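You operate a simulated robot arm through the tools that you are given. There is no shell and no other tool.

You run a simulated robot arm. Do the job below in one go: nothing can be reset, and whatever is moved stays where it is left.

Task
Clamp the small teal valve block in the vice, then turn it on and off again.
Fine: leave it clamped in the vice; leave the other valve blocks.

Only the result counts: the job must be done as asked and must still hold three seconds after the hand-in. Knocking over, shifting, dropping, spilling or breaking anything else fails it.

Robot
A 6-joint arm with a two-finger parallel gripper, fixed in place. Base frame: the origin is at the foot of the arm, x ahead of it, y to its left, z up; the work surface is at about z = 8. Readings come in mm, rad, newtons and seconds.
With the tool pointing down near the work surface it reaches from about 180 to 460 mm from the base axis. Its first joint turns from -1.222 to 1.222 rad. Payload 1.9 kg.
Tool frame: the origin (TCP) lies between the finger pads and is the grasp point; the fingertips stand 23 mm ahead of it; z points along the fingers, y is the line along which they close. Largest opening 94 mm; finger width 38, thickness 10; the body of the gripper, 54 by 96 mm, starts 39 mm behind the TCP.
Orientation is that of the tool frame in the base frame, as a unit quaternion [x, y, z, w]. With the fingers straight down and closing along the base's y, the tool's x points along the base's -x, its y along +y and its z along -z.

Tools
- The arm moves only by the tool play_rows. Its argument "motion" is a list of rows, each a list of 3 entries, a list of its own where there are three numbers: the shift along the base's x, y, z in mm, then the turn, a rotation vector about the base's x, y, z in rad, then the gripper command, from -1 (shut) to 1 (fully open), values between in proportion. In form: [[[x, y, z], [ax, ay, az], claw], ...]. A call has 1 to 20 rows; each row is the pose to reach, as a shift and turn from the pose commanded when the call began. Each row takes 0.2 s and may step no farther than 50 mm and 0.15 rad from the row before; otherwise, or with a gripper value out of range, the whole call is refused. A pose out of reach is approached as far as the arm can. The call stops where the force on the tool passes 50 N (or 10 N more than at its start, if that is more) or the arm is blocked; 0.2 s more then pass. Each finger travels about 108 mm/s and halts on what it meets, pressing with about 24 N; the grip force reading is that of the motor and also rises with nothing between the fingers. The clock runs only during rows and for 0.2 s after the last one: add rows that repeat a pose to give the fingers time. The reply holds the time, the measured pose of the TCP, the force on the tool along the base axes, the opening and the grip force, in the units named above and with some noise, with the torque about the TCP (base axes, N m) and any sound that the robot's microphone picked up.
- Cameras (640 x 400 px; columns grow to the right, rows downward): "scene" is fixed at [46.2, 286.4, 430.7]; the picture's right is [-0.90, -0.43, 0.00], its down [-0.16, 0.34, -0.93] and it looks along [0.40, -0.84, -0.37] (base axes); focal length 331 px, centre (320, 200). "wrist" rides on the gripper at [86, 16, -75] in the tool frame; the picture's right is [-0.18, 0.98, 0.00], its down [-0.58, -0.11, -0.81] and it looks along [-0.79, -0.15, 0.59] (tool axes); focal length 243 px, centre (320, 200). There is no depth. A picture from a camera that has moved, and an enlarged one, comes with that camera's place and axes in the base frame and with its lens. The place of the scene camera against the robot may be out by one fixed shift of up to 25 mm in any direction.
- get_image(camera): a new picture of that camera. It takes no simulated time.
- zoom(camera, box): a new picture of the part [left, top, right, bottom] of that camera's present view, enlarged. It takes no simulated time.
- close_job(): hands the job in; it is judged then, once.

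Nothing tells you positions but the pictures and the camera data. Unless the task says otherwise, let go and move clear before handing in.

The tools are called after "Emit:" as a command line: name --argument value ..., lists and objects as JSON in quotes. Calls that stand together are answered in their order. play_rows: Moves the arm, as the interface text tells. Its arguments: {"type":"object","properties":{"motion":{"type":"array","items":{"type":"array"}}},"required":["motion"]} The other tools are called the same way: get_image (camera) takes a picture; zoom (camera, box) takes an enlarged picture of a part of a camera's view; close_job () hands the job in.

At the start:

```text
t: 0.0
tool_pos: [307.5, -95.1, 339.1]
ee_rot: [0.001, 1.0, 0.0, 0.001]
wrist_force: [0.3, -0.4, 0.7]
torque: [0.02, 0.0, 0.0]
width: 94.2
grip_force: 0.0
```

scene: 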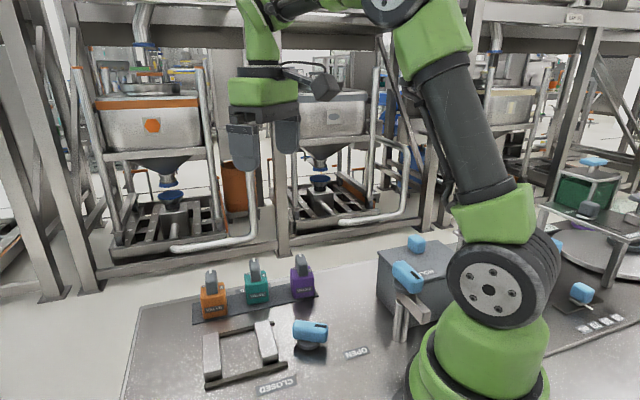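
wrist: 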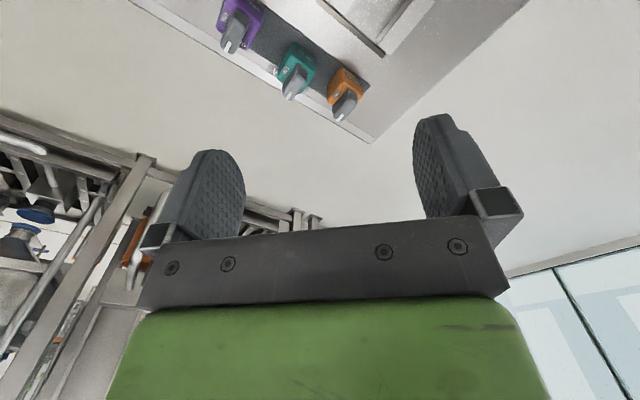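

I see three valve blocks (orange, teal, purple) on a dark strip, a vice frame in front of them, and a blue-handled device near it with OPEN/CLOSED labels. I'll zoom in before moving.

Emit:
zoom --camera "scene" --box '[180, 240, 400, 400]'

Emit:
zoom --camera "scene" --box '[370, 220, 640, 400]'

Emit:
zoom --camera "wrist" --box '[200, 0, 480, 160]'

```text
2.50 times, centred on (290, 320) of scene
camera zoom: at [46.2, 286.4, 430.7], right [-0.9, -0.43, 0.0], down [-0.16, 0.34, -0.93], along [0.4, -0.84, -0.37], focal length 828 px, centre (395, -100)
```

zoom: 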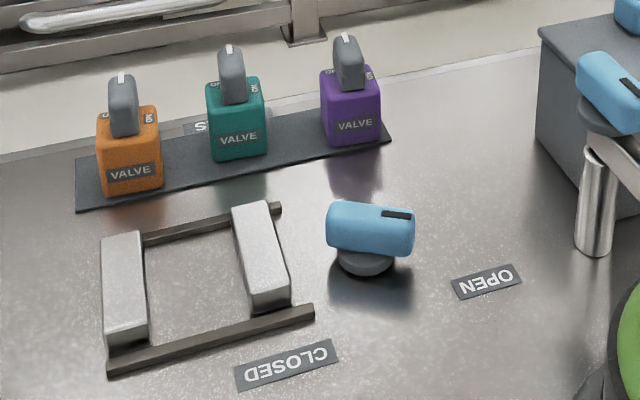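

```text
2.22 times, centred on (505, 310) of scene
camera zoom: at [46.2, 286.4, 430.7], right [-0.9, -0.43, 0.0], down [-0.16, 0.34, -0.93], along [0.4, -0.84, -0.37], focal length 736 px, centre (-91, -44)
```

zoom: 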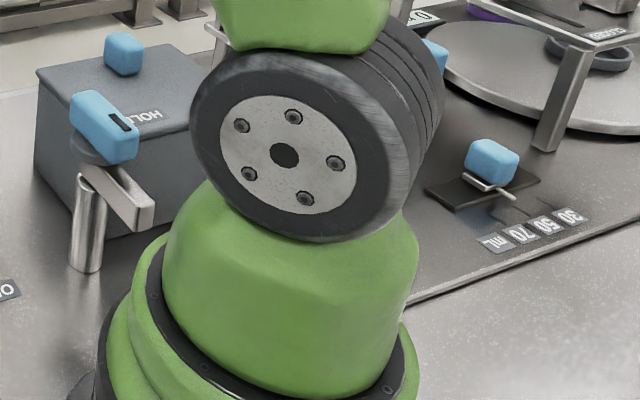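

```text
2.29 times, centred on (340, 80) of wrist
camera zoom: at [220.4, -79.3, 414.1], right [0.18, 0.98, 0.0], down [0.58, -0.11, 0.81], along [0.79, -0.15, -0.59], focal length 555 px, centre (274, 474)
```

zoom: 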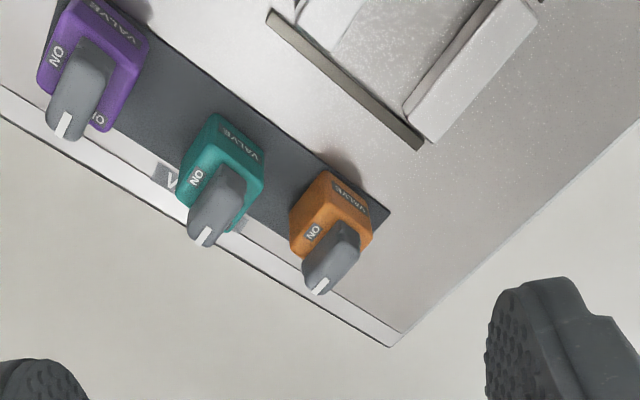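

The teal block is around (384, -145), the vice around (330, -15) and its blue handle around (235, -70), pointing at OPEN. I'll pull the arm back, staying high, for a better wrist view.

Emit:
play_rows --motion '[[[-40, 10, 0], [0, 0, 0], 1], [[-80, 20, 10], [0, 0, 0], 1], [[-110, 30, 20], [0, 0, 0], 1], [[-110, 30, 20], [0, 0, 0], 1]]'

Emit:
get_image --camera "wrist"

Emit:
get_image --camera "scene"

```text
t: 1.0
tool_pos: [197.1, -65.2, 359.6]
ee_rot: [-0.001, 1.0, 0.0, 0.001]
wrist_force: [-0.3, 1.2, -0.8]
torque: [-0.02, -0.06, -0.01]
width: 94.0
grip_force: 0.0
```

```text
taken
camera wrist: at [109.8, -49.2, 434.2], right [0.18, 0.98, 0.0], down [0.58, -0.11, 0.81], along [0.79, -0.15, -0.59], focal length 243 px, centre (320, 200)
```

wrist: 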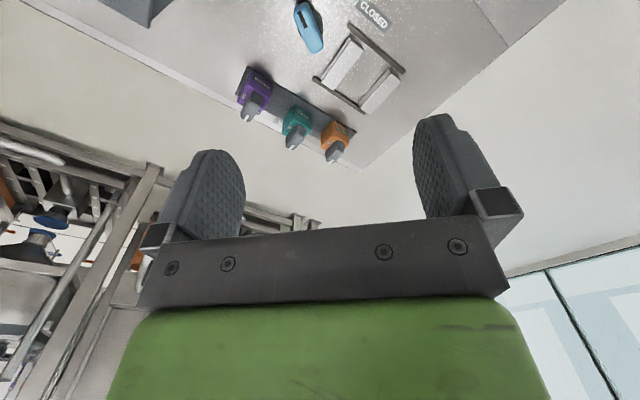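

```text
taken
```

scene: 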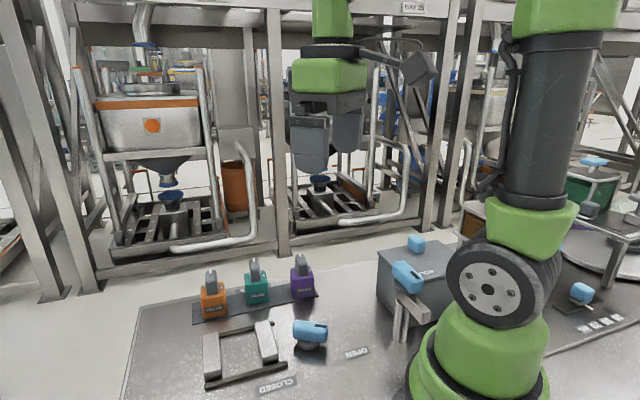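

This view shows the vice, the handle and the blocks together; I'll zoom in to measure them.

Emit:
zoom --camera "wrist" --box '[280, 0, 420, 120]'

Emit:
zoom --camera "wrist" --box '[220, 50, 380, 170]'

```text
3.33 times, centred on (350, 60) of wrist
camera zoom: at [109.8, -49.2, 434.2], right [0.18, 0.98, 0.0], down [0.58, -0.11, 0.81], along [0.79, -0.15, -0.59], focal length 809 px, centre (220, 667)
```

zoom: 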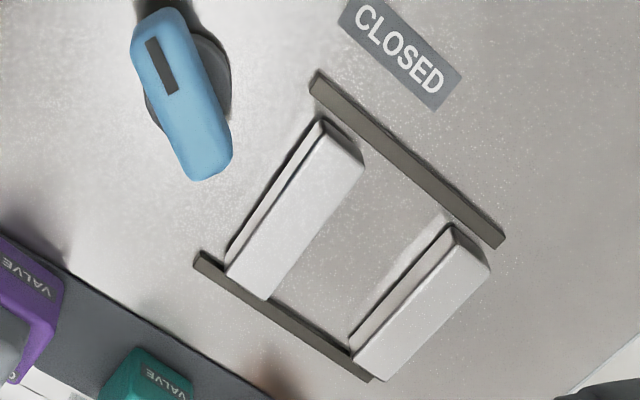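

```text
3.33 times, centred on (300, 110) of wrist
camera zoom: at [109.8, -49.2, 434.2], right [0.18, 0.98, 0.0], down [0.58, -0.11, 0.81], along [0.79, -0.15, -0.59], focal length 809 px, centre (387, 500)
```

zoom: 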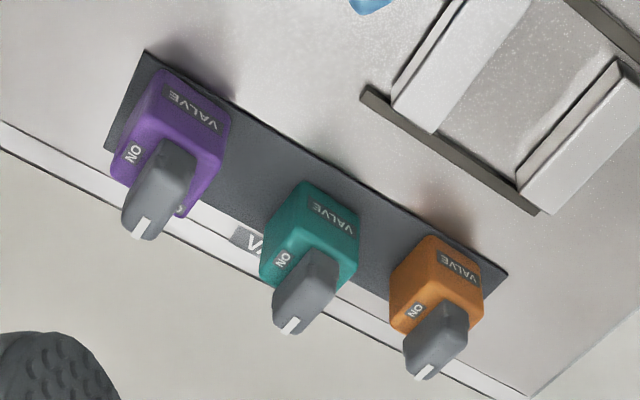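

The layout runs at about 45° to the base axes: the strip of blocks and the vice rails lie along (0.7, 0.7), and the jaw gap is about 57 mm. The handle bar is near (240, -90). I'll yaw the tool 45° and move above the teal block for a closer look.

Emit:
play_rows --motion '[[[20, -8, -15], [0, 0, 0.1], 1], [[40, -16, -30], [0, 0, 0.2], 1], [[60, -24, -45], [0, 0, 0.3], 1], [[85, -32, -60], [0, 0, 0.4], 1], [[110, -40, -75], [0, 0, 0.5], 1], [[135, -50, -90], [0, 0, 0.6], 1], [[155, -58, -110], [0, 0, 0.7], 1], [[170, -65, -130], [0, 0, 0.785], 1], [[170, -65, -130], [0, 0, 0.785], 1]]'

Emit:
get_image --camera "wrist"

Emit:
zoom --camera "scene" --box '[180, 230, 340, 330]'

```text
t: 3.0
tool_pos: [367.6, -131.3, 229.6]
ee_rot: [-0.383, 0.924, 0.002, 0.001]
wrist_force: [-0.2, 0.6, -0.4]
torque: [0.0, 0.02, -0.02]
width: 94.1
grip_force: 0.1
```

```text
taken
camera wrist: at [295.2, -180.9, 303.9], right [-0.57, 0.82, 0.0], down [0.49, 0.33, 0.81], along [0.67, 0.46, -0.59], focal length 243 px, centre (320, 200)
```

wrist: 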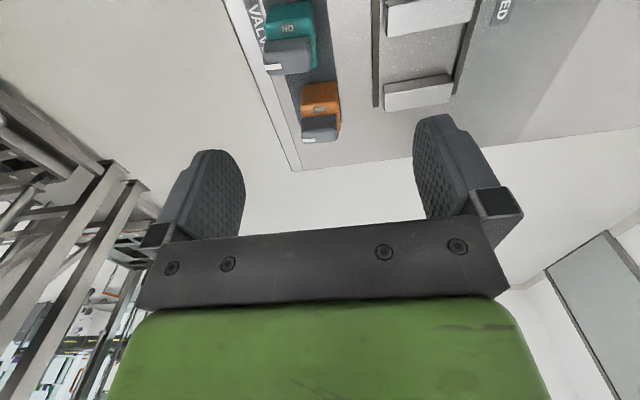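

```text
4.00 times, centred on (260, 280) of scene
camera zoom: at [46.3, 286.4, 430.7], right [-0.9, -0.43, 0.0], down [-0.16, 0.34, -0.93], along [0.4, -0.84, -0.37], focal length 1325 px, centre (560, -120)
```

zoom: 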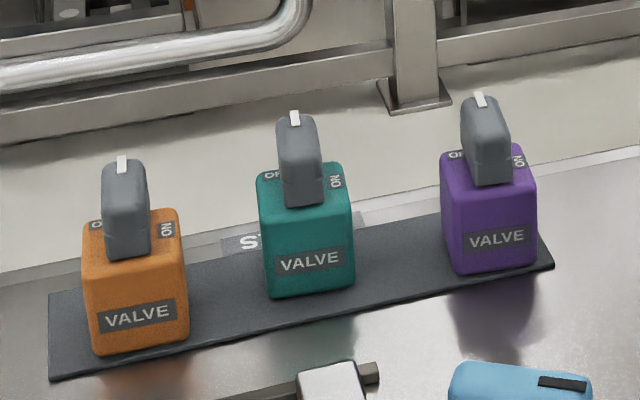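

Emit:
zoom --camera "wrist" --box '[230, 0, 390, 100]'

Emit:
zoom --camera "wrist" --box '[350, 0, 510, 120]'

```text
4.00 times, centred on (310, 50) of wrist
camera zoom: at [295.2, -180.9, 303.9], right [-0.57, 0.82, 0.0], down [0.49, 0.33, 0.81], along [0.67, 0.46, -0.59], focal length 970 px, centre (360, 800)
```

zoom: 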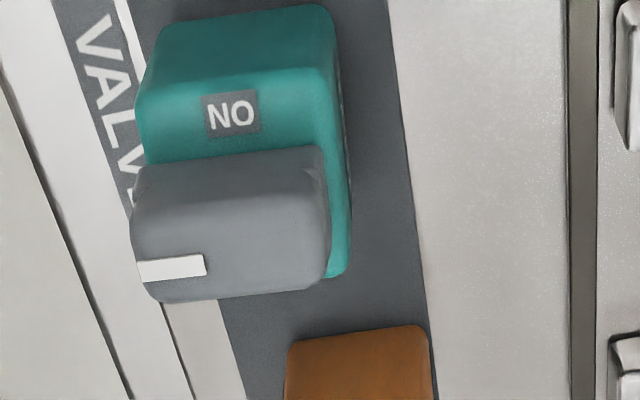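

```text
3.33 times, centred on (430, 60) of wrist
camera zoom: at [295.2, -180.9, 303.9], right [-0.57, 0.82, 0.0], down [0.49, 0.33, 0.81], along [0.67, 0.46, -0.59], focal length 809 px, centre (-47, 667)
```

zoom: 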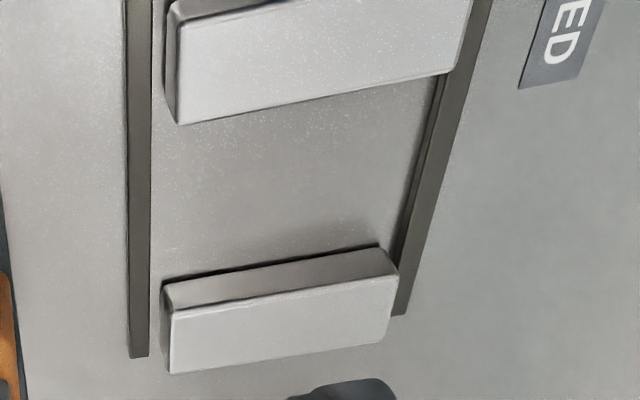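

The teal block's mark points at OFF (the back), with ON a quarter turn clockwise from above. The block is about 42 mm wide, near (390, -146), top about z 58, yawed about 6° off the strip. I'll move above it with matching yaw.

Emit:
play_rows --motion '[[[10, -7, -30], [0, 0, -0.06], 1], [[22, -15.7, -60], [0, 0, -0.113], 1], [[22, -15.7, -84], [0, 0, -0.113], 1], [[22, -15.7, -84], [0, 0, -0.113], 1]]'

Emit:
get_image --camera "wrist"

Emit:
zoom --camera "scene" --box '[180, 200, 340, 330]'

```text
t: 4.0
tool_pos: [389.0, -146.8, 145.0]
ee_rot: [-0.33, 0.944, 0.001, 0.001]
wrist_force: [-0.4, 0.5, -0.2]
torque: [0.01, 0.01, -0.01]
width: 94.1
grip_force: 0.0
```

```text
taken
camera wrist: at [311.6, -187.6, 219.4], right [-0.47, 0.88, 0.0], down [0.52, 0.28, 0.81], along [0.71, 0.38, -0.59], focal length 243 px, centre (320, 200)
```

wrist: 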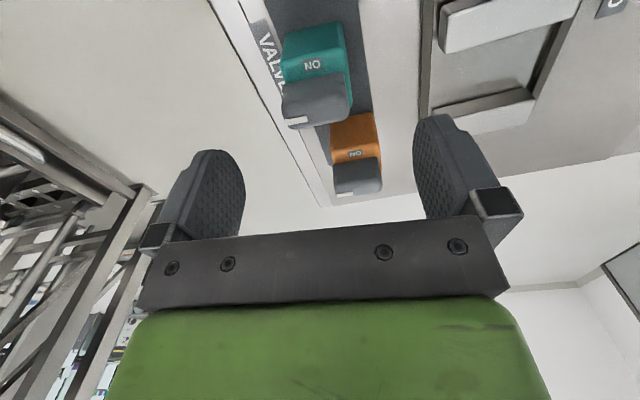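

```text
3.08 times, centred on (260, 265) of scene
camera zoom: at [46.2, 286.4, 430.7], right [-0.9, -0.43, 0.0], down [-0.16, 0.34, -0.93], along [0.4, -0.84, -0.37], focal length 1019 px, centre (505, 0)
```

zoom: 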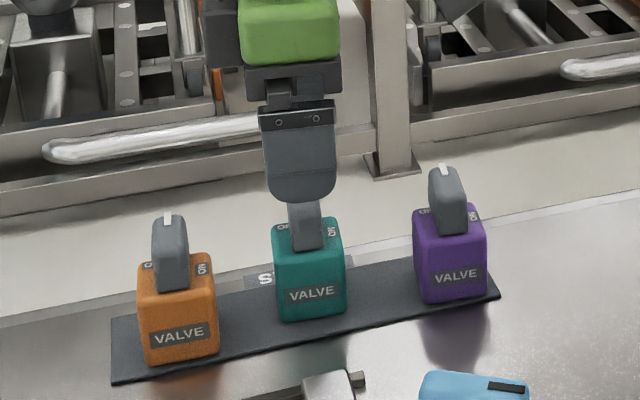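

Emit:
zoom --camera "wrist" --box '[240, 0, 400, 140]'

```text
2.86 times, centred on (320, 70) of wrist
camera zoom: at [311.6, -187.6, 219.4], right [-0.47, 0.88, 0.0], down [0.52, 0.28, 0.81], along [0.71, 0.38, -0.59], focal length 693 px, centre (320, 571)
```

zoom: 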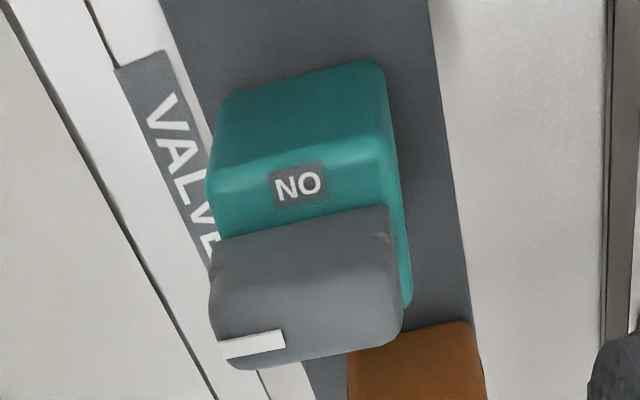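

Everything lines up: the teal centre is about (389.7, -146.6) and its knob top is near z 88. I'll descend to TCP z 60, so the tips stay above vice jaw height, and close on the front and back faces.

Emit:
play_rows --motion '[[[0, -0.5, -25], [0, 0, 0], 1], [[0, -0.5, -50], [0, 0, 0], 1], [[0, -0.5, -70], [0, 0, 0], 1], [[0, -0.5, -85], [0, 0, 0], 1], [[0, -0.5, -85], [0, 0, 0], 1]]'

Emit:
get_image --camera "wrist"

Emit:
zoom --camera "scene" --box '[180, 200, 340, 330]'

```text
t: 5.2
tool_pos: [388.9, -147.1, 60.5]
ee_rot: [-0.33, 0.944, 0.001, 0.001]
wrist_force: [-0.3, 0.0, 0.1]
torque: [0.02, -0.01, 0.0]
width: 93.8
grip_force: 0.0
```

```text
taken
camera wrist: at [311.4, -188.0, 134.4], right [-0.47, 0.88, 0.0], down [0.52, 0.28, 0.81], along [0.71, 0.38, -0.59], focal length 243 px, centre (320, 200)
```

wrist: 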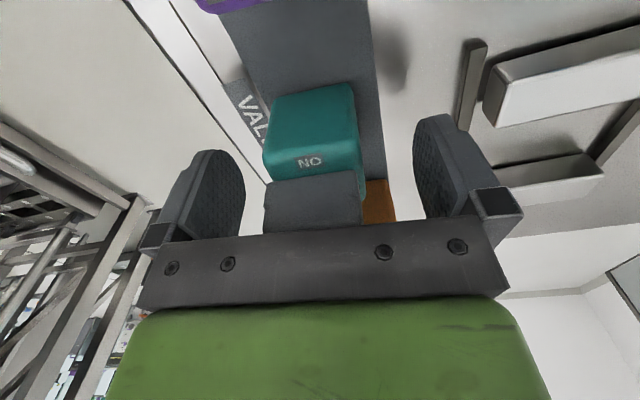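

```text
3.08 times, centred on (260, 265) of scene
camera zoom: at [46.2, 286.4, 430.7], right [-0.9, -0.43, 0.0], down [-0.16, 0.34, -0.93], along [0.4, -0.84, -0.37], focal length 1019 px, centre (505, 0)
```

zoom: 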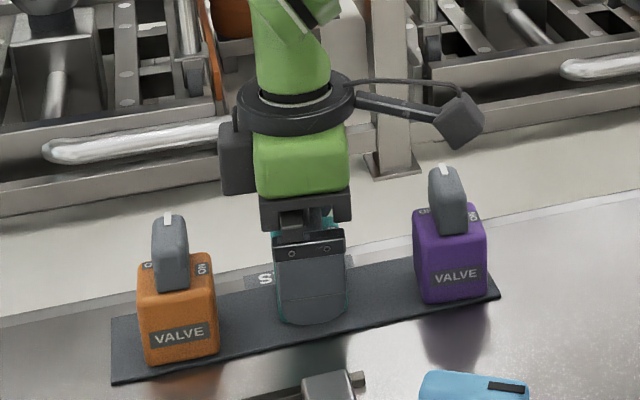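

The block is centred between the fingers with no contact. I'll close on it and make a small test lift.

Emit:
play_rows --motion '[[[0, 0, 0], [0, 0, 0], 0.2], [[0, 0, 0], [0, 0, 0], -0.4], [[0, 0, 0], [0, 0, 0], -1], [[0, 0, 0], [0, 0, 0], -1], [[0, 0, 0], [0, 0, 0], -1]]'

Emit:
get_image --camera "wrist"

```text
t: 6.4
tool_pos: [390.3, -147.8, 60.1]
ee_rot: [-0.33, 0.944, 0.0, 0.001]
wrist_force: [-0.5, -0.2, 7.3]
torque: [0.2, 0.12, 0.07]
width: 44.4
grip_force: 24.1
```

```text
taken
camera wrist: at [311.4, -188.0, 134.8], right [-0.47, 0.88, 0.0], down [0.52, 0.28, 0.81], along [0.71, 0.38, -0.59], focal length 243 px, centre (320, 200)
```

wrist: 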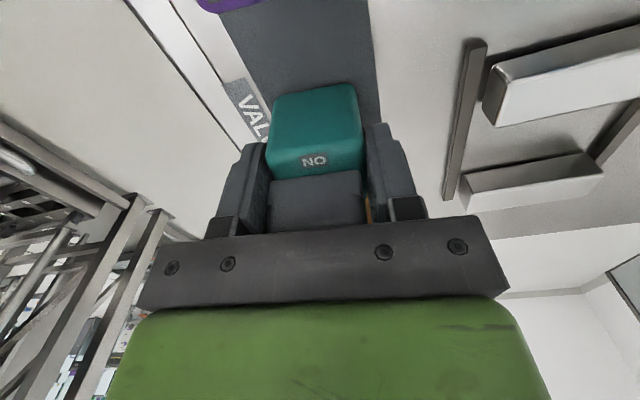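

The block is gripped at 44.4 mm. I'll lift it and check.

Emit:
play_rows --motion '[[[0, 0, 5], [0, 0, 0], -1], [[0, 0, 15], [0, 0, 0], -1], [[0, 0, 30], [0, 0, 0], -1], [[0, 0, 50], [0, 0, 0], -1], [[0, 0, 75], [0, 0, 0], -1], [[0, 0, 100], [0, 0, 0], -1], [[0, 0, 100], [0, 0, 0], -1]]'

Emit:
get_image --camera "wrist"

Emit:
get_image --camera "scene"

```text
t: 8.0
tool_pos: [388.4, -146.9, 160.5]
ee_rot: [-0.33, 0.944, 0.002, -0.001]
wrist_force: [0.2, 0.6, -1.9]
torque: [-0.01, -0.02, 0.02]
width: 44.2
grip_force: 24.2
```

```text
taken
camera wrist: at [311.2, -187.8, 234.9], right [-0.47, 0.88, 0.0], down [0.52, 0.28, 0.81], along [0.71, 0.38, -0.59], focal length 243 px, centre (320, 200)
```

wrist: 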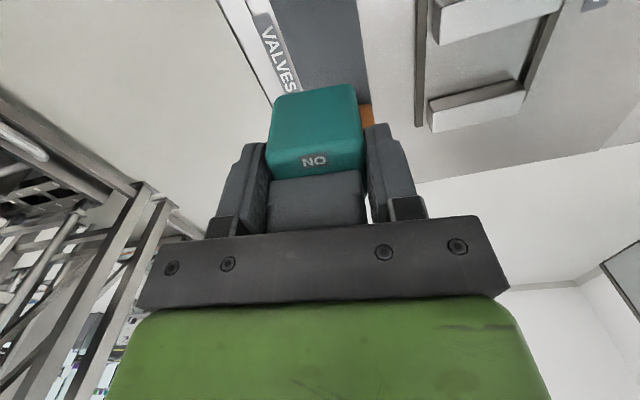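

```text
taken
```

scene: 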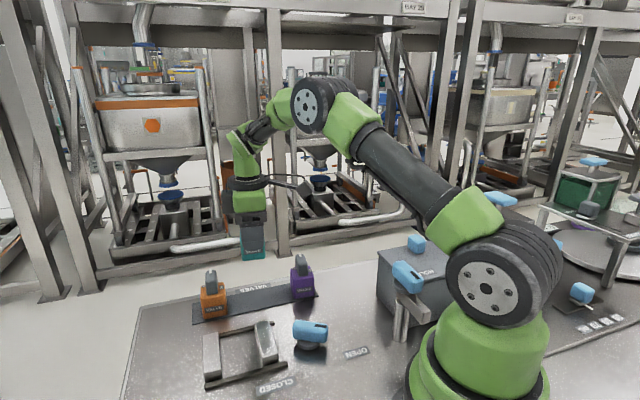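

The block is lifted cleanly. I'll move it over the vice centre at about (334, -18), turned to 45°.

Emit:
play_rows --motion '[[[-9, 21, 0], [0, 0, 0.03], -1], [[-18, 42, 0], [0, 0, 0.06], -1], [[-27, 64, 0], [0, 0, 0.09], -1], [[-36, 85, 0], [0, 0, 0.113], -1], [[-46, 107, 0], [0, 0, 0.113], -1], [[-55.8, 127.9, 0], [0, 0, 0.113], -1], [[-55.8, 127.9, 0], [0, 0, 0.113], -1]]'

Emit:
get_image --camera "wrist"

Emit:
zoom --camera "scene" --box '[160, 220, 360, 400]'

```text
t: 9.6
tool_pos: [333.5, -18.8, 162.3]
ee_rot: [-0.383, 0.924, 0.0, 0.001]
wrist_force: [-0.5, -0.3, -1.4]
torque: [0.0, -0.03, 0.06]
width: 44.4
grip_force: 23.6
```

```text
taken
camera wrist: at [259.8, -68.1, 235.4], right [-0.56, 0.83, 0.0], down [0.49, 0.33, 0.81], along [0.67, 0.46, -0.59], focal length 243 px, centre (320, 200)
```

wrist: 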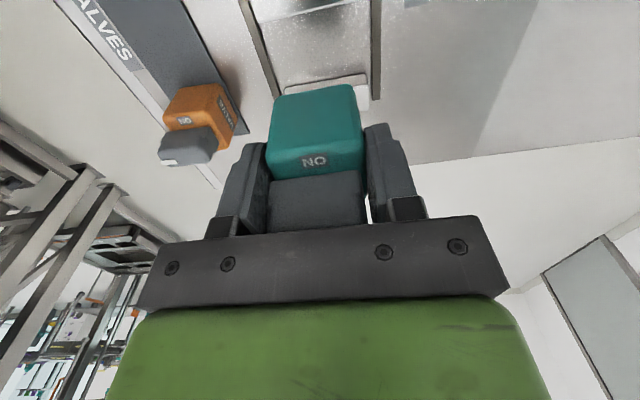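

```text
2.22 times, centred on (260, 310) of scene
camera zoom: at [46.2, 286.4, 430.7], right [-0.9, -0.43, 0.0], down [-0.16, 0.34, -0.93], along [0.4, -0.84, -0.37], focal length 736 px, centre (453, -44)
```

zoom: 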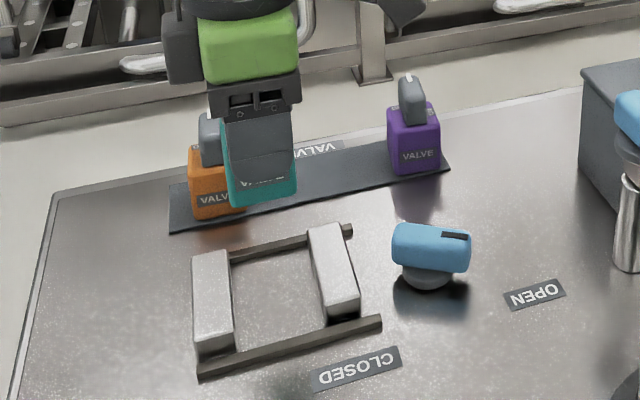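

Emit:
play_rows --motion '[[[0, 0, -20], [0, 0, 0], -1], [[0, 0, -40], [0, 0, 0], -1], [[0, 0, -60], [0, 0, 0], -1], [[0, 0, -60], [0, 0, 0], -1]]'

Emit:
get_image --camera "wrist"

Emit:
zoom --camera "scene" --box '[180, 260, 340, 400]'

```text
t: 10.6
tool_pos: [332.8, -19.3, 100.6]
ee_rot: [-0.383, 0.924, 0.001, 0.001]
wrist_force: [0.2, -0.1, -2.5]
torque: [0.02, -0.01, -0.01]
width: 44.3
grip_force: 24.6
```

```text
taken
camera wrist: at [260.0, -68.9, 174.5], right [-0.56, 0.83, 0.0], down [0.49, 0.33, 0.81], along [0.67, 0.46, -0.59], focal length 243 px, centre (320, 200)
```

wrist: 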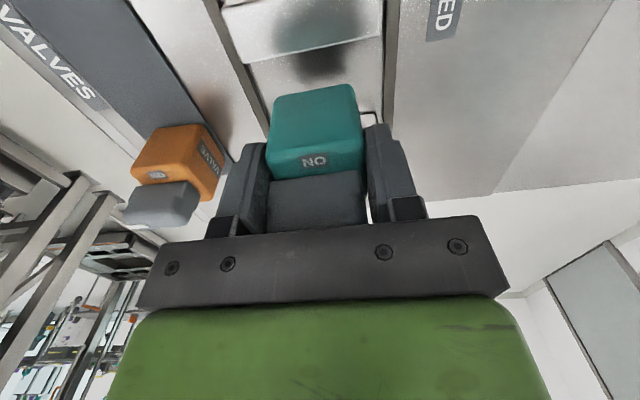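

```text
2.86 times, centred on (260, 330) of scene
camera zoom: at [46.3, 286.4, 430.7], right [-0.9, -0.43, 0.0], down [-0.16, 0.34, -0.93], along [0.4, -0.84, -0.37], focal length 946 px, centre (491, -171)
```

zoom: 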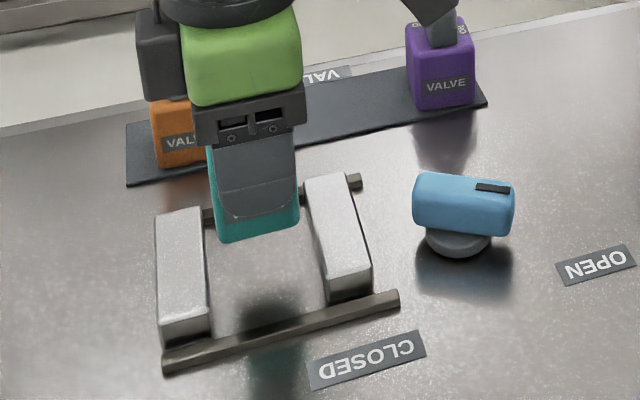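

The block sits midway between the jaws with about 8 mm clearance on each side. I'll lower it gently to the surface.

Emit:
play_rows --motion '[[[0, 0, -15], [0, 0, 0], -1], [[0, 0, -28], [0, 0, 0], -1], [[0, 0, -35], [0, 0, 0], -1], [[0, 0, -38], [0, 0, 0], -1], [[0, 0, -40], [0, 0, 0], -1], [[0, 0, -40], [0, 0, 0], -1]]'

Emit:
zoom --camera "scene" --box '[180, 260, 340, 400]'

Emit:
get_image --camera "wrist"

```text
t: 12.0
tool_pos: [333.3, -18.8, 62.0]
ee_rot: [-0.383, 0.924, 0.0, 0.0]
wrist_force: [0.1, 0.3, -1.5]
torque: [0.0, -0.02, -0.01]
width: 44.2
grip_force: 23.7
```

```text
2.86 times, centred on (260, 330) of scene
camera zoom: at [46.3, 286.4, 430.7], right [-0.9, -0.43, 0.0], down [-0.16, 0.34, -0.93], along [0.4, -0.84, -0.37], focal length 946 px, centre (491, -171)
```

zoom: 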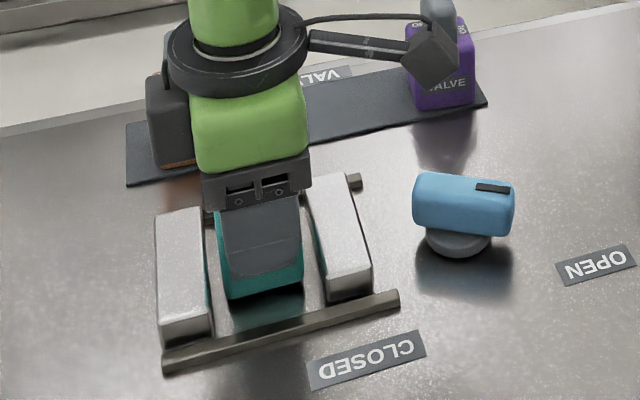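

```text
taken
camera wrist: at [260.3, -68.5, 135.0], right [-0.56, 0.83, 0.0], down [0.49, 0.33, 0.81], along [0.67, 0.46, -0.59], focal length 243 px, centre (320, 200)
```

wrist: 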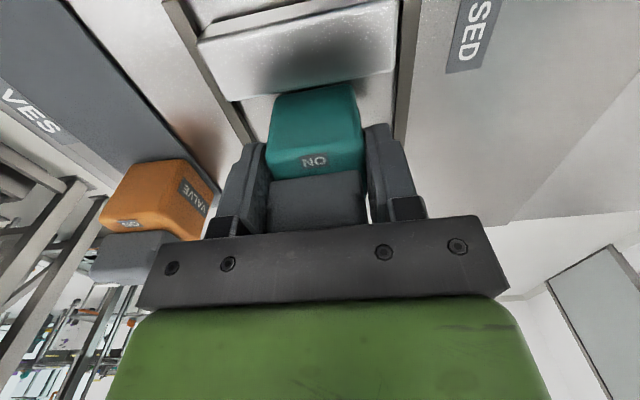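

Emit:
play_rows --motion '[[[0, 0, -0.7], [0, 0, 0], -1], [[0, 0, -1.4], [0, 0, 0], -1], [[0, 0, -2], [0, 0, 0], -1], [[0, 0, -2], [0, 0, 0], -1]]'

```text
t: 13.0
tool_pos: [334.0, -17.4, 59.4]
ee_rot: [-0.383, 0.924, 0.001, 0.001]
wrist_force: [0.3, 1.0, -1.2]
torque: [0.04, 0.01, -0.02]
width: 44.0
grip_force: 24.5
```

Emit:
play_rows --motion '[[[0, 0, -0.5], [0, 0, 0], -1], [[0, 0, -1], [0, 0, 0], -1], [[0, 0, -1], [0, 0, 0], -1]]'

Emit:
zoom --camera "scene" --box '[200, 290, 300, 370]'

```text
t: 13.8
tool_pos: [332.6, -18.6, 58.0]
ee_rot: [-0.382, 0.924, -0.001, 0.001]
wrist_force: [0.6, -0.7, -2.1]
torque: [-0.01, -0.01, -0.01]
width: 44.2
grip_force: 23.4
```

```text
5.00 times, centred on (250, 330) of scene
camera zoom: at [46.3, 286.4, 430.7], right [-0.9, -0.43, 0.0], down [-0.16, 0.34, -0.93], along [0.4, -0.84, -0.37], focal length 1656 px, centre (670, -450)
```

zoom: 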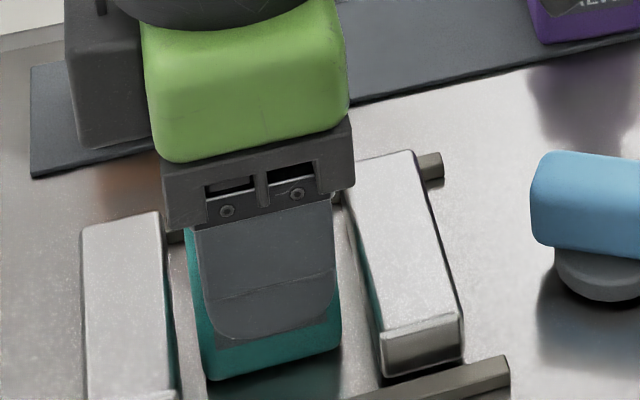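

No contact yet, so I'll keep lowering in small steps.

Emit:
play_rows --motion '[[[0, 0, -0.5], [0, 0, 0], -1], [[0, 0, -1], [0, 0, 0], -1], [[0, 0, -1.5], [0, 0, 0], -1], [[0, 0, -1.5], [0, 0, 0], -1]]'

```text
t: 14.8
tool_pos: [334.2, -18.5, 56.9]
ee_rot: [-0.383, 0.924, 0.0, 0.002]
wrist_force: [0.4, -1.4, 20.2]
torque: [0.31, 0.31, 0.01]
width: 44.5
grip_force: 24.0
```

The block has touched down (20 N up). I'll release it and rise straight up.

Emit:
play_rows --motion '[[[0, 0, 0.7], [0, 0, 0], -0.05], [[0, 0, 0.7], [0, 0, 0], 0.2], [[0, 0, 0.7], [0, 0, 0], 0.5], [[0, 0, 0.7], [0, 0, 0], 0.8], [[0, 0, 5], [0, 0, 0], 0.9], [[0, 0, 25], [0, 0, 0], 0.9], [[0, 0, 55], [0, 0, 0], 0.9], [[0, 0, 90], [0, 0, 0], 0.9], [[0, 0, 120], [0, 0, 0], 0.9], [[0, 0, 120], [0, 0, 0], 0.9]]'

Emit:
get_image --camera "wrist"

Emit:
zoom --camera "scene" --box '[180, 260, 380, 400]'

```text
t: 17.0
tool_pos: [333.4, -18.5, 175.7]
ee_rot: [-0.382, 0.924, 0.001, 0.001]
wrist_force: [0.7, -0.6, 0.6]
torque: [0.02, -0.02, -0.04]
width: 89.3
grip_force: 0.1
```

```text
taken
camera wrist: at [260.5, -68.9, 250.5], right [-0.56, 0.83, 0.0], down [0.49, 0.33, 0.81], along [0.67, 0.46, -0.59], focal length 243 px, centre (320, 200)
```

wrist: 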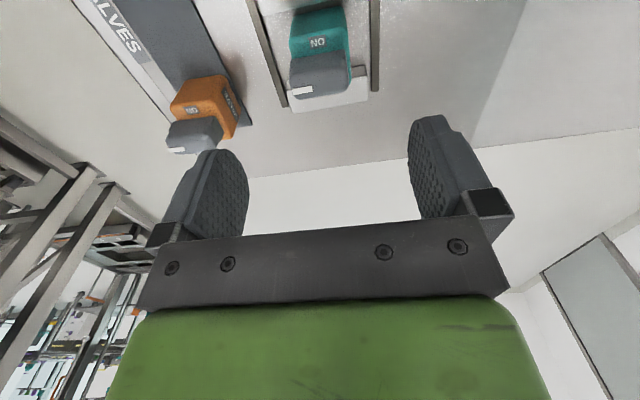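

```text
2.86 times, centred on (280, 330) of scene
camera zoom: at [46.2, 286.4, 430.7], right [-0.9, -0.43, 0.0], down [-0.16, 0.34, -0.93], along [0.4, -0.84, -0.37], focal length 946 px, centre (434, -171)
```

zoom: 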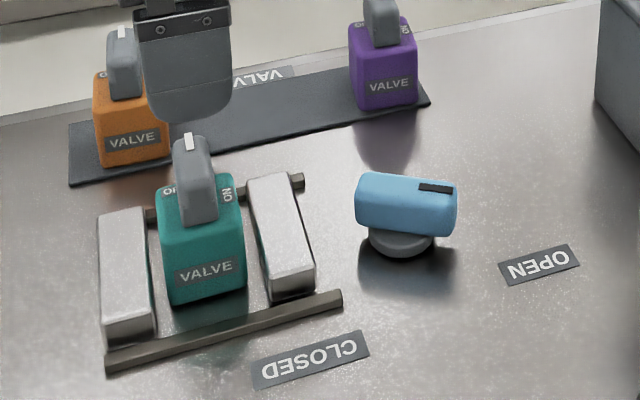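

The block stands squarely in the vice. Next I'll move above the vice handle at about (240, -90) with the tool yaw matching its bar.

Emit:
play_rows --motion '[[[-20, -15, 0], [0, 0, -0.12], 0.9], [[-40, -30, 0], [0, 0, -0.24], 0.9], [[-60, -45, 0], [0, 0, -0.36], 0.9], [[-80, -60, 0], [0, 0, -0.48], 0.9], [[-93, -71, 0], [0, 0, -0.576], 0.9], [[-93, -71, 0], [0, 0, -0.576], 0.9]]'

Emit:
get_image --camera "wrist"

Emit:
zoom --camera "wrist" --box '[240, 0, 400, 120]'

Emit:
zoom --camera "scene" --box '[260, 290, 380, 390]'

```text
t: 18.4
tool_pos: [240.9, -90.1, 176.1]
ee_rot: [-0.103, 0.995, 0.0, 0.001]
wrist_force: [-0.2, 0.1, -0.6]
torque: [-0.02, 0.01, 0.0]
width: 88.9
grip_force: 0.0
```

```text
taken
camera wrist: at [151.8, -91.9, 250.6], right [-0.02, 1.0, 0.0], down [0.59, 0.01, 0.81], along [0.81, 0.02, -0.59], focal length 243 px, centre (320, 200)
```

wrist: 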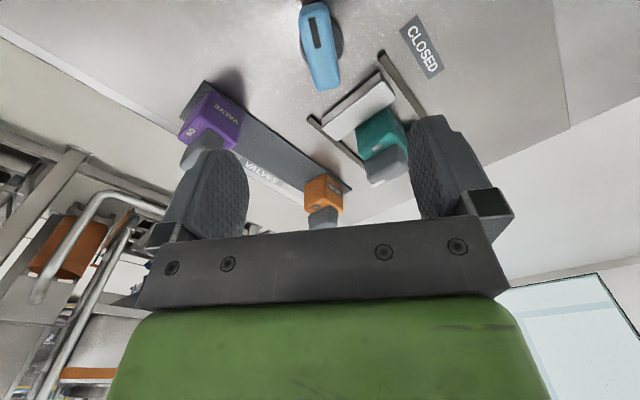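

```text
3.33 times, centred on (320, 60) of wrist
camera zoom: at [151.8, -91.9, 250.6], right [-0.02, 1.0, 0.0], down [0.59, 0.01, 0.81], along [0.81, 0.02, -0.59], focal length 809 px, centre (320, 667)
```

zoom: 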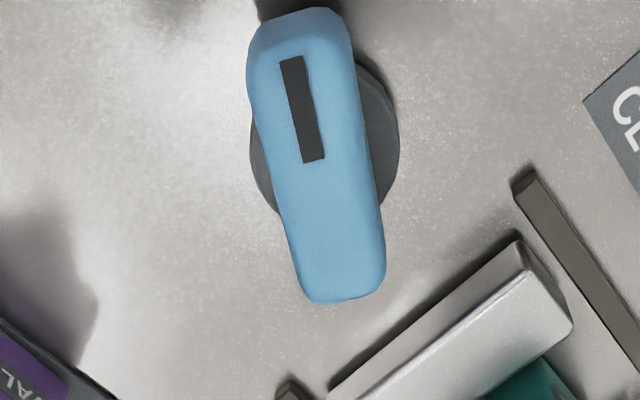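

```text
4.00 times, centred on (320, 340) of scene
camera zoom: at [46.2, 286.4, 430.7], right [-0.9, -0.43, 0.0], down [-0.16, 0.34, -0.93], along [0.4, -0.84, -0.37], focal length 1325 px, centre (320, -360)
```

zoom: 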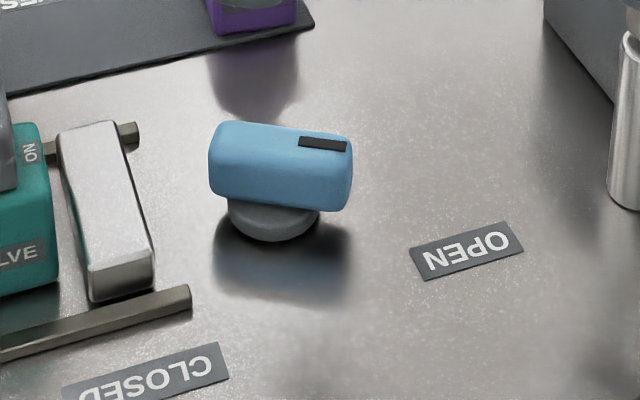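

The handle bar's centre is near (239, -88), its top near z 45, about 55 × 21 mm at 12.7°, on a round hub. I'll descend so the fingertips straddle the bar but stay above the hub.

Emit:
play_rows --motion '[[[-1.7, 1.4, -40], [0, 0, 0.012], 0.3], [[-1.7, 1.4, -75], [0, 0, 0.012], 0.3], [[-1.7, 1.4, -100], [0, 0, 0.012], 0.3], [[-1.7, 1.4, -115], [0, 0, 0.012], 0.3], [[-1.7, 1.4, -115], [0, 0, 0.012], 0.3]]'

Emit:
get_image --camera "wrist"

Emit:
zoom --camera "scene" --box '[260, 260, 380, 380]'

```text
t: 19.6
tool_pos: [237.5, -86.9, 60.5]
ee_rot: [-0.11, 0.994, 0.0, 0.0]
wrist_force: [-0.2, 0.7, -0.2]
torque: [-0.02, 0.01, 0.03]
width: 61.1
grip_force: 0.0
```

```text
taken
camera wrist: at [150.1, -91.4, 135.1], right [-0.04, 1.0, 0.0], down [0.59, 0.02, 0.81], along [0.81, 0.03, -0.59], focal length 243 px, centre (320, 200)
```

wrist: 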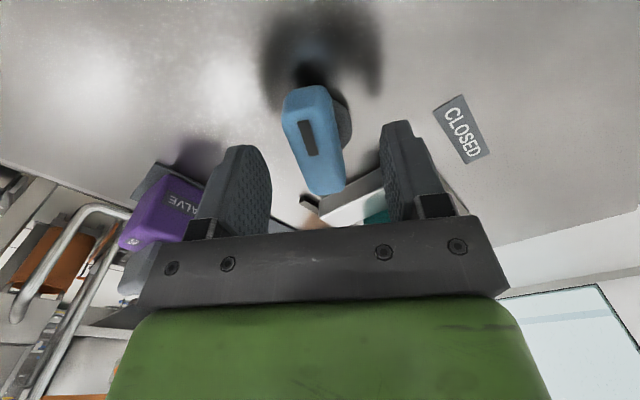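

```text
3.33 times, centred on (320, 320) of scene
camera zoom: at [46.2, 286.4, 430.7], right [-0.9, -0.43, 0.0], down [-0.16, 0.34, -0.93], along [0.4, -0.84, -0.37], focal length 1104 px, centre (320, -200)
```

zoom: 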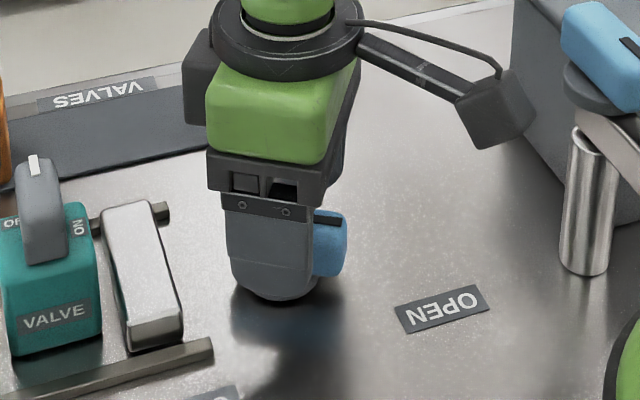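

The bar is centred between the fingers. I'll descend the last bit and grip it.

Emit:
play_rows --motion '[[[0, 0, -4], [0, 0, 0], 0.3], [[0, 0, -8.6], [0, 0, 0], 0.3], [[0, 0, -8.6], [0, 0, 0], 0], [[0, 0, -8.6], [0, 0, 0], -0.4], [[0, 0, -8.6], [0, 0, 0], -1], [[0, 0, -8.6], [0, 0, 0], -1], [[0, 0, -8.6], [0, 0, 0], -1]]'

Emit:
get_image --camera "wrist"

```text
t: 21.1
tool_pos: [239.4, -89.7, 53.5]
ee_rot: [-0.109, 0.994, 0.0, 0.002]
wrist_force: [0.0, -6.5, -2.6]
torque: [-0.08, 0.48, 0.04]
width: 23.6
grip_force: 45.0
stopped in row 7: the force on the tool passed its limit at 52 N (the readings are from after the stop); the commanded pose is now the measured one
```

```text
taken
camera wrist: at [150.8, -92.4, 126.7], right [-0.03, 1.0, 0.0], down [0.59, 0.02, 0.81], along [0.81, 0.03, -0.59], focal length 243 px, centre (320, 200)
```

wrist: 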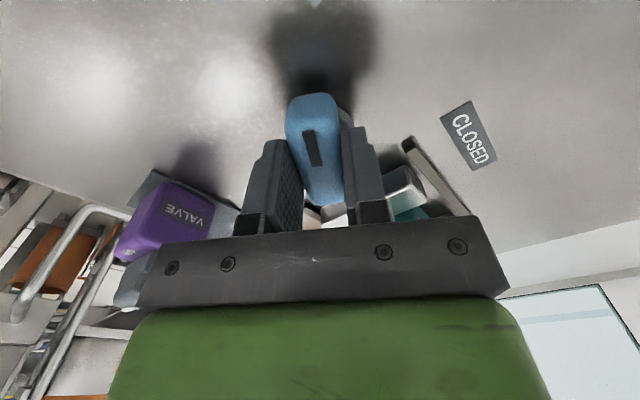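

The bar is gripped at 23.6 mm. I'll turn it clockwise in place toward CLOSED, in stages.

Emit:
play_rows --motion '[[[0, 0, 0], [0, 0, -0.08], -1], [[0, 0, 0], [0, 0, -0.16], -1], [[0, 0, 0], [0, 0, -0.24], -1], [[0, 0, 0], [0, 0, -0.32], -1], [[0, 0, 0], [0, 0, -0.4], -1], [[0, 0, 0], [0, 0, -0.4], -1]]'

Emit:
zoom --camera "scene" --box '[180, 260, 380, 400]'

```text
t: 22.2
tool_pos: [239.6, -87.2, 51.0]
ee_rot: [0.053, 0.999, 0.0, 0.0]
wrist_force: [0.5, 7.9, -0.9]
torque: [0.08, -0.47, 0.06]
width: 23.9
grip_force: 44.6
stopped in row 5: the force on the tool passed its limit at 53 N (the readings are from after the stop); the commanded pose is now the measured one
```

```text
2.86 times, centred on (280, 330) of scene
camera zoom: at [46.3, 286.4, 430.7], right [-0.9, -0.43, 0.0], down [-0.16, 0.34, -0.93], along [0.4, -0.84, -0.37], focal length 946 px, centre (434, -171)
```

zoom: 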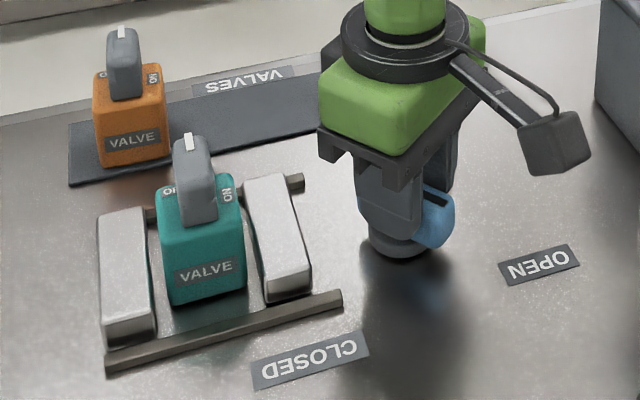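

The handle turned about 19° before the lateral force limit tripped. I'll loosen slightly so the fingers act like a wrench, and re-centre on the pivot before continuing.

Emit:
play_rows --motion '[[[0, -0.8, 0.5], [0, 0, 0], -0.45], [[0, -0.8, 0.5], [0, 0, 0], -0.45], [[0, -0.8, 0.5], [0, 0, 0], -0.45]]'

Emit:
get_image --camera "wrist"

```text
t: 23.0
tool_pos: [239.4, -89.2, 53.3]
ee_rot: [0.053, 0.999, 0.0, 0.001]
wrist_force: [0.3, -0.3, -0.7]
torque: [0.01, -0.01, 0.0]
width: 26.0
grip_force: 0.4
```

```text
taken
camera wrist: at [154.6, -63.6, 127.3], right [0.29, 0.96, 0.0], down [0.56, -0.17, 0.81], along [0.77, -0.23, -0.59], focal length 243 px, centre (320, 200)
```

wrist: 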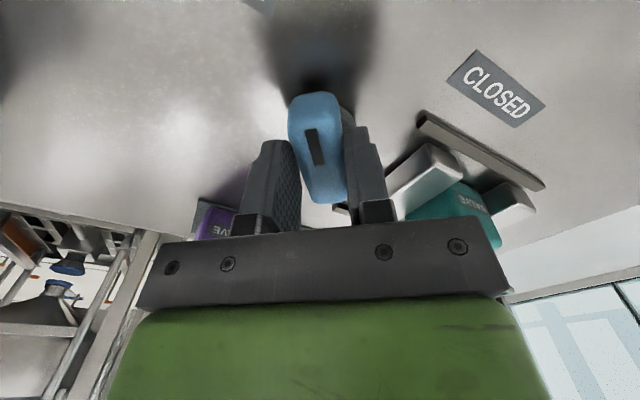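

Emit:
play_rows --motion '[[[0, 0.5, 0], [0, 0, -0.08], -0.47], [[0, 0.5, 0], [0, 0, -0.16], -0.47], [[0, 0.5, 0], [0, 0, -0.24], -0.47], [[0, 0.5, 0], [0, 0, -0.32], -0.47], [[0, 0.5, 0], [0, 0, -0.4], -0.47], [[0, 0.5, 0], [0, 0, -0.4], -0.47]]'

Emit:
get_image --camera "wrist"

Emit:
zoom --camera "scene" --box '[180, 260, 380, 400]'

```text
t: 24.4
tool_pos: [239.0, -87.6, 52.6]
ee_rot: [0.252, 0.968, 0.0, 0.0]
wrist_force: [0.4, 8.5, 0.8]
torque: [0.17, -0.03, 0.05]
width: 28.3
grip_force: 4.1
```

```text
taken
camera wrist: at [171.1, -32.0, 127.2], right [0.64, 0.77, 0.0], down [0.45, -0.38, 0.81], along [0.62, -0.52, -0.59], focal length 243 px, centre (320, 200)
```

wrist: 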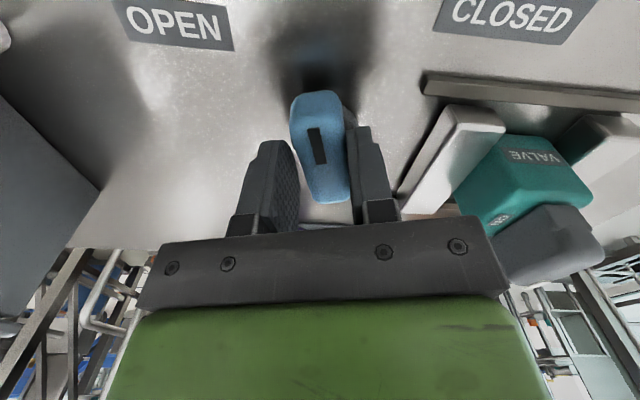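

```text
2.86 times, centred on (280, 330) of scene
camera zoom: at [46.2, 286.4, 430.7], right [-0.9, -0.43, 0.0], down [-0.16, 0.34, -0.93], along [0.4, -0.84, -0.37], focal length 946 px, centre (434, -171)
```

zoom: 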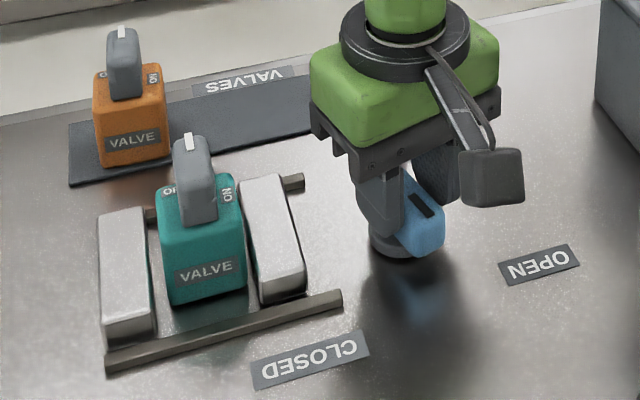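

The wrench approach works: the handle-side jaw is advancing. I'll keep turning.

Emit:
play_rows --motion '[[[0, 0, 0], [0, 0, -0.08], -0.5], [[0, 0, 0], [0, 0, -0.16], -0.5], [[0, 0, 0], [0, 0, -0.24], -0.5], [[0, 0, 0], [0, 0, -0.32], -0.5], [[0, 0, 0], [0, 0, -0.4], -0.5], [[0, 0, 0], [0, 0, -0.48], -0.5], [[0, 0, 0], [0, 0, -0.48], -0.5]]'

Emit:
get_image --camera "wrist"

Emit:
zoom --camera "scene" --box '[180, 260, 380, 400]'

```text
t: 26.0
tool_pos: [240.5, -89.3, 54.4]
ee_rot: [0.474, 0.881, 0.0, 0.002]
wrist_force: [11.4, 13.6, -2.3]
torque: [0.08, -0.21, 0.07]
width: 31.0
grip_force: 8.0
```

```text
taken
camera wrist: at [205.1, -7.2, 127.4], right [0.92, 0.39, 0.0], down [0.23, -0.54, 0.81], along [0.31, -0.74, -0.59], focal length 243 px, centre (320, 200)
```

wrist: 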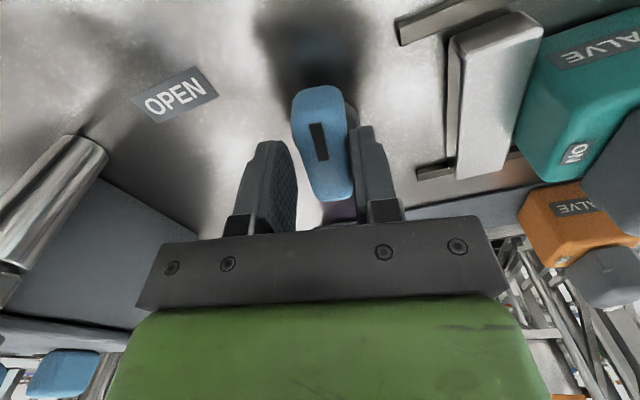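

```text
2.86 times, centred on (280, 330) of scene
camera zoom: at [46.2, 286.4, 430.7], right [-0.9, -0.43, 0.0], down [-0.16, 0.34, -0.93], along [0.4, -0.84, -0.37], focal length 946 px, centre (434, -171)
```

zoom: 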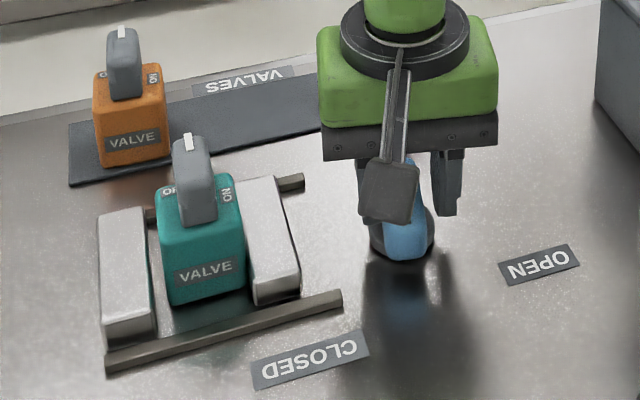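

Emit:
play_rows --motion '[[[0, 0, 0], [0, 0, -0.07], -0.6], [[0, 0, 0], [0, 0, -0.14], -0.6], [[0, 0, 0], [0, 0, -0.21], -0.6], [[0, 0, 0], [0, 0, -0.28], -0.6], [[0, 0, 0], [0, 0, -0.35], -0.6], [[0, 0, 0], [0, 0, -0.35], -0.6]]'

Emit:
get_image --camera "wrist"

Emit:
zoom --camera "scene" --box '[180, 260, 380, 400]'

```text
t: 27.4
tool_pos: [241.1, -88.5, 53.8]
ee_rot: [0.62, 0.785, 0.0, 0.002]
wrist_force: [24.5, 14.9, 6.5]
torque: [0.02, -0.43, 0.05]
width: 30.8
grip_force: 13.7
```

```text
taken
camera wrist: at [235.5, -0.6, 127.3], right [1.0, 0.05, 0.0], down [0.03, -0.59, 0.81], along [0.04, -0.81, -0.59], focal length 243 px, centre (320, 200)
```

wrist: 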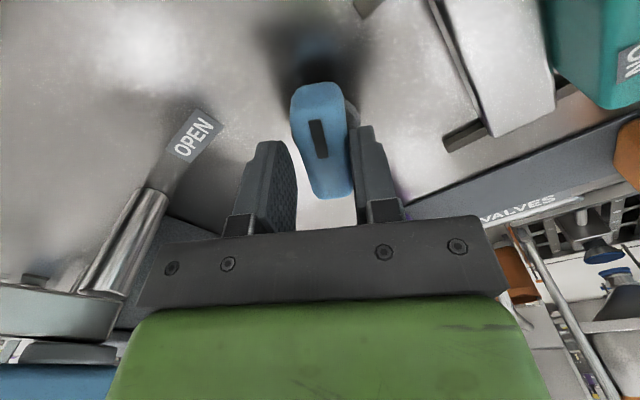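

```text
2.86 times, centred on (280, 330) of scene
camera zoom: at [46.2, 286.4, 430.7], right [-0.9, -0.43, 0.0], down [-0.16, 0.34, -0.93], along [0.4, -0.84, -0.37], focal length 946 px, centre (434, -171)
```

zoom: 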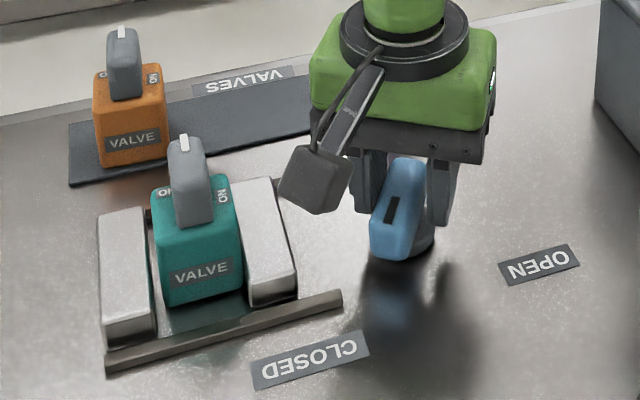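

The moving jaw has reached the block and is pushing it toward the fixed jaw. The force says I'm slightly off the pivot, so I'll shift to relieve it and continue.

Emit:
play_rows --motion '[[[1.5, 0.5, 0], [0, 0, 0], -0.6], [[3, 1, 0], [0, 0, 0], -0.6], [[3, 1, 0], [0, 0, 0], -0.6]]'

```text
t: 28.2
tool_pos: [242.1, -88.5, 52.8]
ee_rot: [0.62, 0.785, -0.001, 0.0]
wrist_force: [18.0, -3.8, -0.1]
torque: [-0.1, -0.35, -0.01]
width: 26.1
grip_force: 8.1
```

Emit:
play_rows --motion '[[[1.5, -0.5, 0], [0, 0, -0.05], -0.6], [[2, -0.5, 0], [0, 0, -0.1], -0.6], [[2, -0.5, 0], [0, 0, -0.15], -0.6], [[2, -0.5, 0], [0, 0, -0.2], -0.6], [[2, -0.5, 0], [0, 0, -0.25], -0.6], [[2, -0.5, 0], [0, 0, -0.25], -0.6]]'

Emit:
get_image --camera "wrist"

Emit:
zoom --camera "scene" --box '[180, 260, 380, 400]'

```text
t: 29.6
tool_pos: [244.6, -86.6, 53.0]
ee_rot: [0.713, 0.701, -0.002, 0.0]
wrist_force: [12.0, 34.0, -15.5]
torque: [0.45, -0.41, -0.01]
width: 23.8
grip_force: 45.6
```

```text
taken
camera wrist: at [261.4, -1.0, 127.1], right [0.98, -0.2, 0.0], down [-0.12, -0.58, 0.81], along [-0.16, -0.79, -0.59], focal length 243 px, centre (320, 200)
```

wrist: 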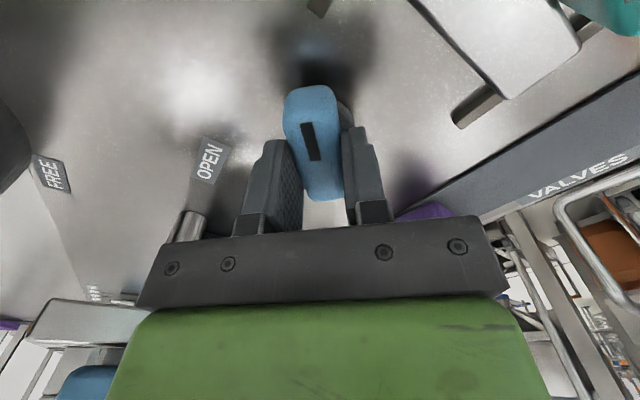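

```text
2.86 times, centred on (280, 330) of scene
camera zoom: at [46.3, 286.4, 430.8], right [-0.9, -0.43, 0.0], down [-0.16, 0.34, -0.93], along [0.4, -0.84, -0.37], focal length 946 px, centre (434, -171)
```

zoom: 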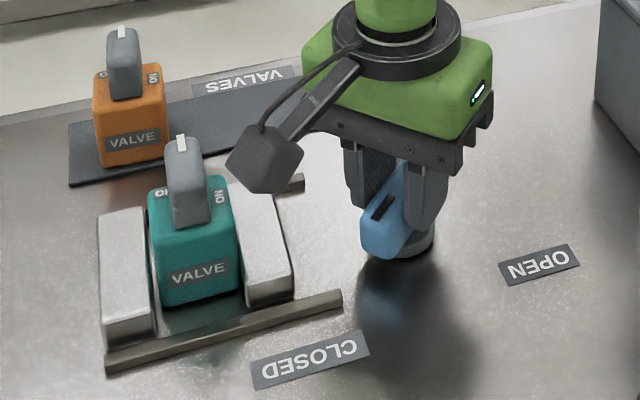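

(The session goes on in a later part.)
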